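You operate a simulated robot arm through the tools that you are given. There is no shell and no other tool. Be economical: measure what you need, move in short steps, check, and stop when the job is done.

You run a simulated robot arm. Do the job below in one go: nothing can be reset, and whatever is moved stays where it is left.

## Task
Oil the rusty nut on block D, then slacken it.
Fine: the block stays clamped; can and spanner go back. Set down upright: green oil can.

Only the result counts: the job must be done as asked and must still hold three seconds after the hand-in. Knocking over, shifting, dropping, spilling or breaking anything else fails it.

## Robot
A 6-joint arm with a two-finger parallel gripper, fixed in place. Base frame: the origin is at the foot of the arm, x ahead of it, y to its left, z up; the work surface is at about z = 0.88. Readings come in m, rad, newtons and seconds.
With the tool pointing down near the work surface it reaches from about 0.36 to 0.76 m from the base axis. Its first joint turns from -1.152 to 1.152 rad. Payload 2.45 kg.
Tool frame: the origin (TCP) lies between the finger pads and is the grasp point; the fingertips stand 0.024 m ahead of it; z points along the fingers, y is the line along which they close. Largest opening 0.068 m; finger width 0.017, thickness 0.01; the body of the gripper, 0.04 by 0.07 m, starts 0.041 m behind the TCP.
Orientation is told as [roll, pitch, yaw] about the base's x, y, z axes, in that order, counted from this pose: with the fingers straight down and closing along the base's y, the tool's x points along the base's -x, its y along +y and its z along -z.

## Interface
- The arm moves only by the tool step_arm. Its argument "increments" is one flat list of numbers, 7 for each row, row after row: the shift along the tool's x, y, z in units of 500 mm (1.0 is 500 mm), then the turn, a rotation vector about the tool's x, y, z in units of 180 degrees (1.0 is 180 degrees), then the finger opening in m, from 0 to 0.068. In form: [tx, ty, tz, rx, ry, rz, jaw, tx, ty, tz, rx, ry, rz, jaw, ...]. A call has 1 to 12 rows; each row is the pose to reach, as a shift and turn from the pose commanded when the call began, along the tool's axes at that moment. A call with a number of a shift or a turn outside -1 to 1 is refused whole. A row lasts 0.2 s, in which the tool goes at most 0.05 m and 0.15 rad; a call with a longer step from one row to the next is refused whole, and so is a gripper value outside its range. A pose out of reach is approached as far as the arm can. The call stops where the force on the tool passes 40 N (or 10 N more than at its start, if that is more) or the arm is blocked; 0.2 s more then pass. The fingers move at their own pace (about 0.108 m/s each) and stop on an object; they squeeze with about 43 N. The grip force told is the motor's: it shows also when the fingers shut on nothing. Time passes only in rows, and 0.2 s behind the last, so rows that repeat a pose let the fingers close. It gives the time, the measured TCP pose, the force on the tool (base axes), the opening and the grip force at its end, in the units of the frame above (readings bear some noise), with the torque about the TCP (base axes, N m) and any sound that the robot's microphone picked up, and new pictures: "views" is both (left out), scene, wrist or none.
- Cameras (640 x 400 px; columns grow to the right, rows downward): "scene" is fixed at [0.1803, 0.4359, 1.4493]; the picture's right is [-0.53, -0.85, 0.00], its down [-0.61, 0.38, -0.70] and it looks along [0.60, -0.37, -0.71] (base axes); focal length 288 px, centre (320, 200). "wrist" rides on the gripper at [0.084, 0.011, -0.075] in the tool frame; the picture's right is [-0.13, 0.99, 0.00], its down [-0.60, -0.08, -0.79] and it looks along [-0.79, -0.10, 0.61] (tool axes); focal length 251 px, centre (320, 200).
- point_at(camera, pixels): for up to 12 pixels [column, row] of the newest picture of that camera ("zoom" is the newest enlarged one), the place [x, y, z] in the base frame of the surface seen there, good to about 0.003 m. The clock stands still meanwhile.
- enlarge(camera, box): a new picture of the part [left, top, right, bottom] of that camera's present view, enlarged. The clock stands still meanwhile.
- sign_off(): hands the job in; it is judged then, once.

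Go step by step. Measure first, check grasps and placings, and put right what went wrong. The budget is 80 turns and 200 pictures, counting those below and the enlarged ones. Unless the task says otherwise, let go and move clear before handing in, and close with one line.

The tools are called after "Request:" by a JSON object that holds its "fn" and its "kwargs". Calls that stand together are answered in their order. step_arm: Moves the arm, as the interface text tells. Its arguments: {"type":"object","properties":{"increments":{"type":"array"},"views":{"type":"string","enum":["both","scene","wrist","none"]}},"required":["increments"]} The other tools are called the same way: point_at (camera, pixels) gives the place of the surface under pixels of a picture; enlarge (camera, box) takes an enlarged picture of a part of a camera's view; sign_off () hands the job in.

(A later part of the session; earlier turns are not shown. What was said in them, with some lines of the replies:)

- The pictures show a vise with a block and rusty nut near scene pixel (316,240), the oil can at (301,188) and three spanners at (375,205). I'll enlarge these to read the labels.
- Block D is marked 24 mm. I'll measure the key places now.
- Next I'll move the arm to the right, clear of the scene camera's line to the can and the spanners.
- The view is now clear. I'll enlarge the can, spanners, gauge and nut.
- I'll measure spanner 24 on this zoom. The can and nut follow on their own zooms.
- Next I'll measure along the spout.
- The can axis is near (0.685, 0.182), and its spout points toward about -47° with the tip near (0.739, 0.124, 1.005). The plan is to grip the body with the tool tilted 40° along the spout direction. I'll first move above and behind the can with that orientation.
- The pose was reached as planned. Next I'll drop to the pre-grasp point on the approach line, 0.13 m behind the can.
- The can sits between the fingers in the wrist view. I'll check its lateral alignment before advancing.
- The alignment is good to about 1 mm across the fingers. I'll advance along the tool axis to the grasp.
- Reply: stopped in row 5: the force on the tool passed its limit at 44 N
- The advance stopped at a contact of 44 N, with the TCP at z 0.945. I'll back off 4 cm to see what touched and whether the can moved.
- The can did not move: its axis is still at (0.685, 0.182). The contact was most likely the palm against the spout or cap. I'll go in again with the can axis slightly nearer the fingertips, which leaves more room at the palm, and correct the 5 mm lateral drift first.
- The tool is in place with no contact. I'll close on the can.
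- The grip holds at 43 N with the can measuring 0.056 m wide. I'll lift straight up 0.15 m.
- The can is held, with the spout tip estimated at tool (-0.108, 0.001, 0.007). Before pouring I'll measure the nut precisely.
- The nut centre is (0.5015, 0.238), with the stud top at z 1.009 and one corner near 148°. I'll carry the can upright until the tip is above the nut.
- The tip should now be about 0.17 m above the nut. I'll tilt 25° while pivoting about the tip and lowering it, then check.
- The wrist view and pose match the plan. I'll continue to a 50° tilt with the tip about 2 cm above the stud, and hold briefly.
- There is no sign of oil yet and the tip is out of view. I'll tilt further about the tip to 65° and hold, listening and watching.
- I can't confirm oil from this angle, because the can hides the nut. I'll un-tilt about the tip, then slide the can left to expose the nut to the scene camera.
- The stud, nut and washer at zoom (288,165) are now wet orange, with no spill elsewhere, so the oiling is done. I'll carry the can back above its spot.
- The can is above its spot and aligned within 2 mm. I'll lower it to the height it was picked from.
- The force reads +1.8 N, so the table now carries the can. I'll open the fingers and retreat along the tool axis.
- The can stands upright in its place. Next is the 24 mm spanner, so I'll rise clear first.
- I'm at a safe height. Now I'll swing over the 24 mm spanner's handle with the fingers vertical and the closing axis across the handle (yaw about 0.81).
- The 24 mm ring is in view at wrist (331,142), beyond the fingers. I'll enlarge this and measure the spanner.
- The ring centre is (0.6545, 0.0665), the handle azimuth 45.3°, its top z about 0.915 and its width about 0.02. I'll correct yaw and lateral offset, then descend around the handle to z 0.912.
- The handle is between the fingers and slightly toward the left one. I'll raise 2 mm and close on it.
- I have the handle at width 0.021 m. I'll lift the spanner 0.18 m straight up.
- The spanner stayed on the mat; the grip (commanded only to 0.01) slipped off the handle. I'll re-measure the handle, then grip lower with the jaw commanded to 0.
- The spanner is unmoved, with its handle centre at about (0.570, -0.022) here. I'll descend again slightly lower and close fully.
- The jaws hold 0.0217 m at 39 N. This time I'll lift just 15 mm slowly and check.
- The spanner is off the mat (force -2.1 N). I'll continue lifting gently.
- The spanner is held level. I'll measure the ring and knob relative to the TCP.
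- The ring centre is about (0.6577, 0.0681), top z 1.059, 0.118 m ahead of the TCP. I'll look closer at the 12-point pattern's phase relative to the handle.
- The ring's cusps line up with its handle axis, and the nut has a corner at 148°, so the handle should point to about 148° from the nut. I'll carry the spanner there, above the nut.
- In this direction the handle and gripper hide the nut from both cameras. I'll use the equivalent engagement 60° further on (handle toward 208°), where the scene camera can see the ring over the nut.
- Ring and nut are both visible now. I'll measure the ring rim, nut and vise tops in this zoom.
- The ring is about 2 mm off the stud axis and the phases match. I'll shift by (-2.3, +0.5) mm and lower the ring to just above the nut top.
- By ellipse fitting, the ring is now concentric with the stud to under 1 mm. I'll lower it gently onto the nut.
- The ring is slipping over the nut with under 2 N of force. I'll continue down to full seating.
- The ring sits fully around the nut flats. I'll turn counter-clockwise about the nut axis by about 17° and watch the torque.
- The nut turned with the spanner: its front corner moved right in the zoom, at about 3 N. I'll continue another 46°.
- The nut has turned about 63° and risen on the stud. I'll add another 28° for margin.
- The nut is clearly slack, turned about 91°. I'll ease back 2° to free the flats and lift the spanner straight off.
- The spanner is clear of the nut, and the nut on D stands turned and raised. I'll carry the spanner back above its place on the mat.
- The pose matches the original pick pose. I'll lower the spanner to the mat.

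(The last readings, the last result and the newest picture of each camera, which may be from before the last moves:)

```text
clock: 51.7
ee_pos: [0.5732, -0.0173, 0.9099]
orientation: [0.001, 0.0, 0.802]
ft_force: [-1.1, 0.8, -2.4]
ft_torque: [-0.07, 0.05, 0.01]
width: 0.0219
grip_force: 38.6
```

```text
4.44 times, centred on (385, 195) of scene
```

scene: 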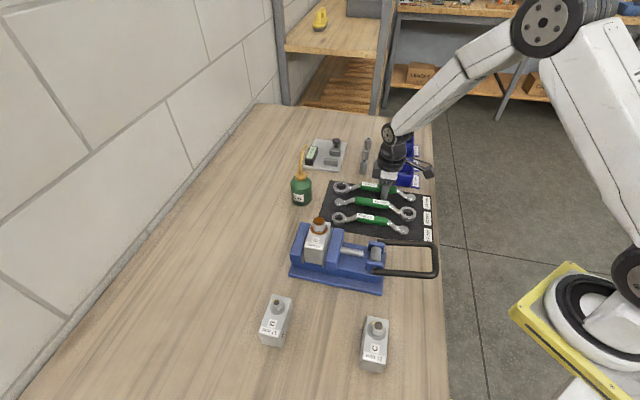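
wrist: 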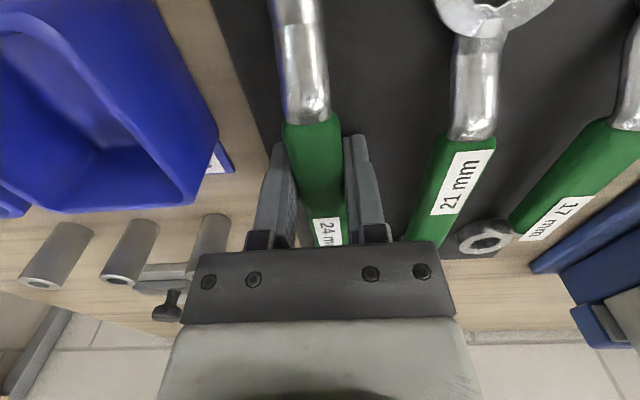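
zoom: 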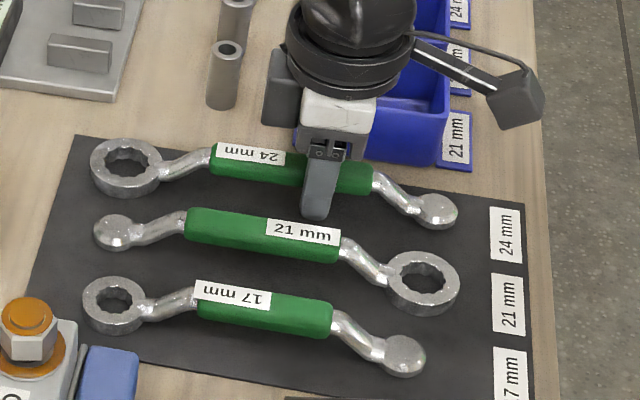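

It is within about a millimetre of the mat. I'll lower the last bit, open, and go straight up.

Request:
{"fn": "step_arm", "kwargs": {"increments": [0, 0, 0.0025, 0, 0, 0, 0, 0, 0, 0.0025, 0, 0, 0, 0.03, 0, 0, 0.0025, 0, 0, 0, 0.045, 0, 0, 0.0025, 0, 0, 0, 0.045, 0, 0, -0.04, 0, 0, 0, 0.045, 0, 0, -0.12, 0, 0, 0, 0.045, 0, 0, -0.21, 0, 0, 0, 0.045, 0, 0, -0.3, 0, 0, 0, 0.045, 0, 0, -0.39, 0, 0, 0, 0.045, 0, 0, -0.45, 0, 0, 0, 0.045]}}

Request:
{"fn": "enlarge", "kwargs": {"camera": "scene", "box": [270, 130, 450, 300]}}

Request:
{"fn": "enlarge", "kwargs": {"camera": "scene", "box": [285, 205, 365, 275]}}

```text
clock: 53.9
ee_pos: [0.5738, -0.0161, 1.1362]
orientation: [0.001, 0.003, 0.803]
ft_force: [0.0, -1.1, -0.3]
ft_torque: [0.0, -0.01, -0.01]
width: 0.0451
grip_force: 0.1
```

scene: 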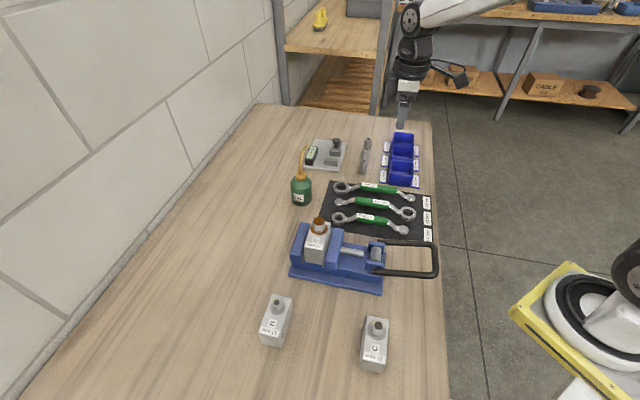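
wrist: 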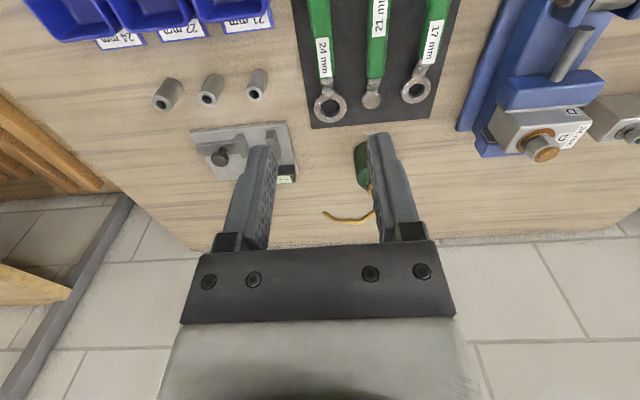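

```text
2.35 times, centred on (360, 215) of scene
```

zoom: 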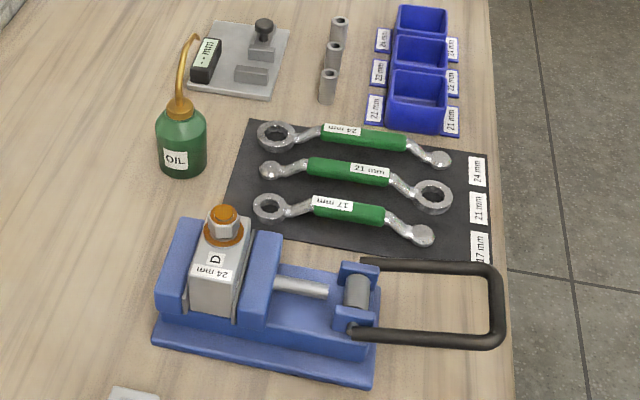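

```text
5.71 times, centred on (325, 240) of scene
```

zoom: 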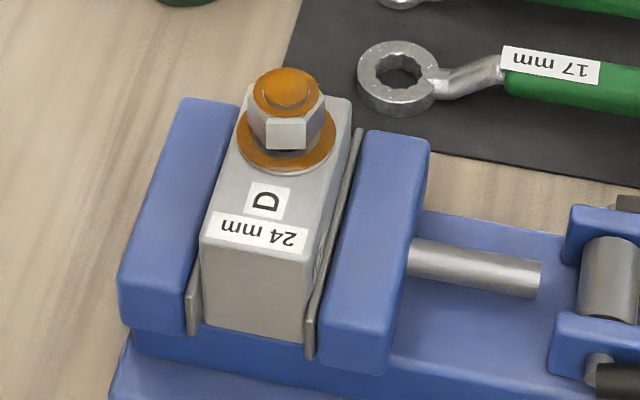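

The final pictures show the nut oiled, turned and lifted off its washer, with block D still clamped. The can is upright and the 24 mm spanner is back on its place, so I'm handing in.

Request:
{"fn": "sign_off", "kwargs": {}}

```text
The job is handed in.
```

The rusty nut on block D is oiled and slackened about 90° counter-clockwise; the block is still clamped, the green oil can is back in place upright, and the 24 mm spanner is back on its mat.
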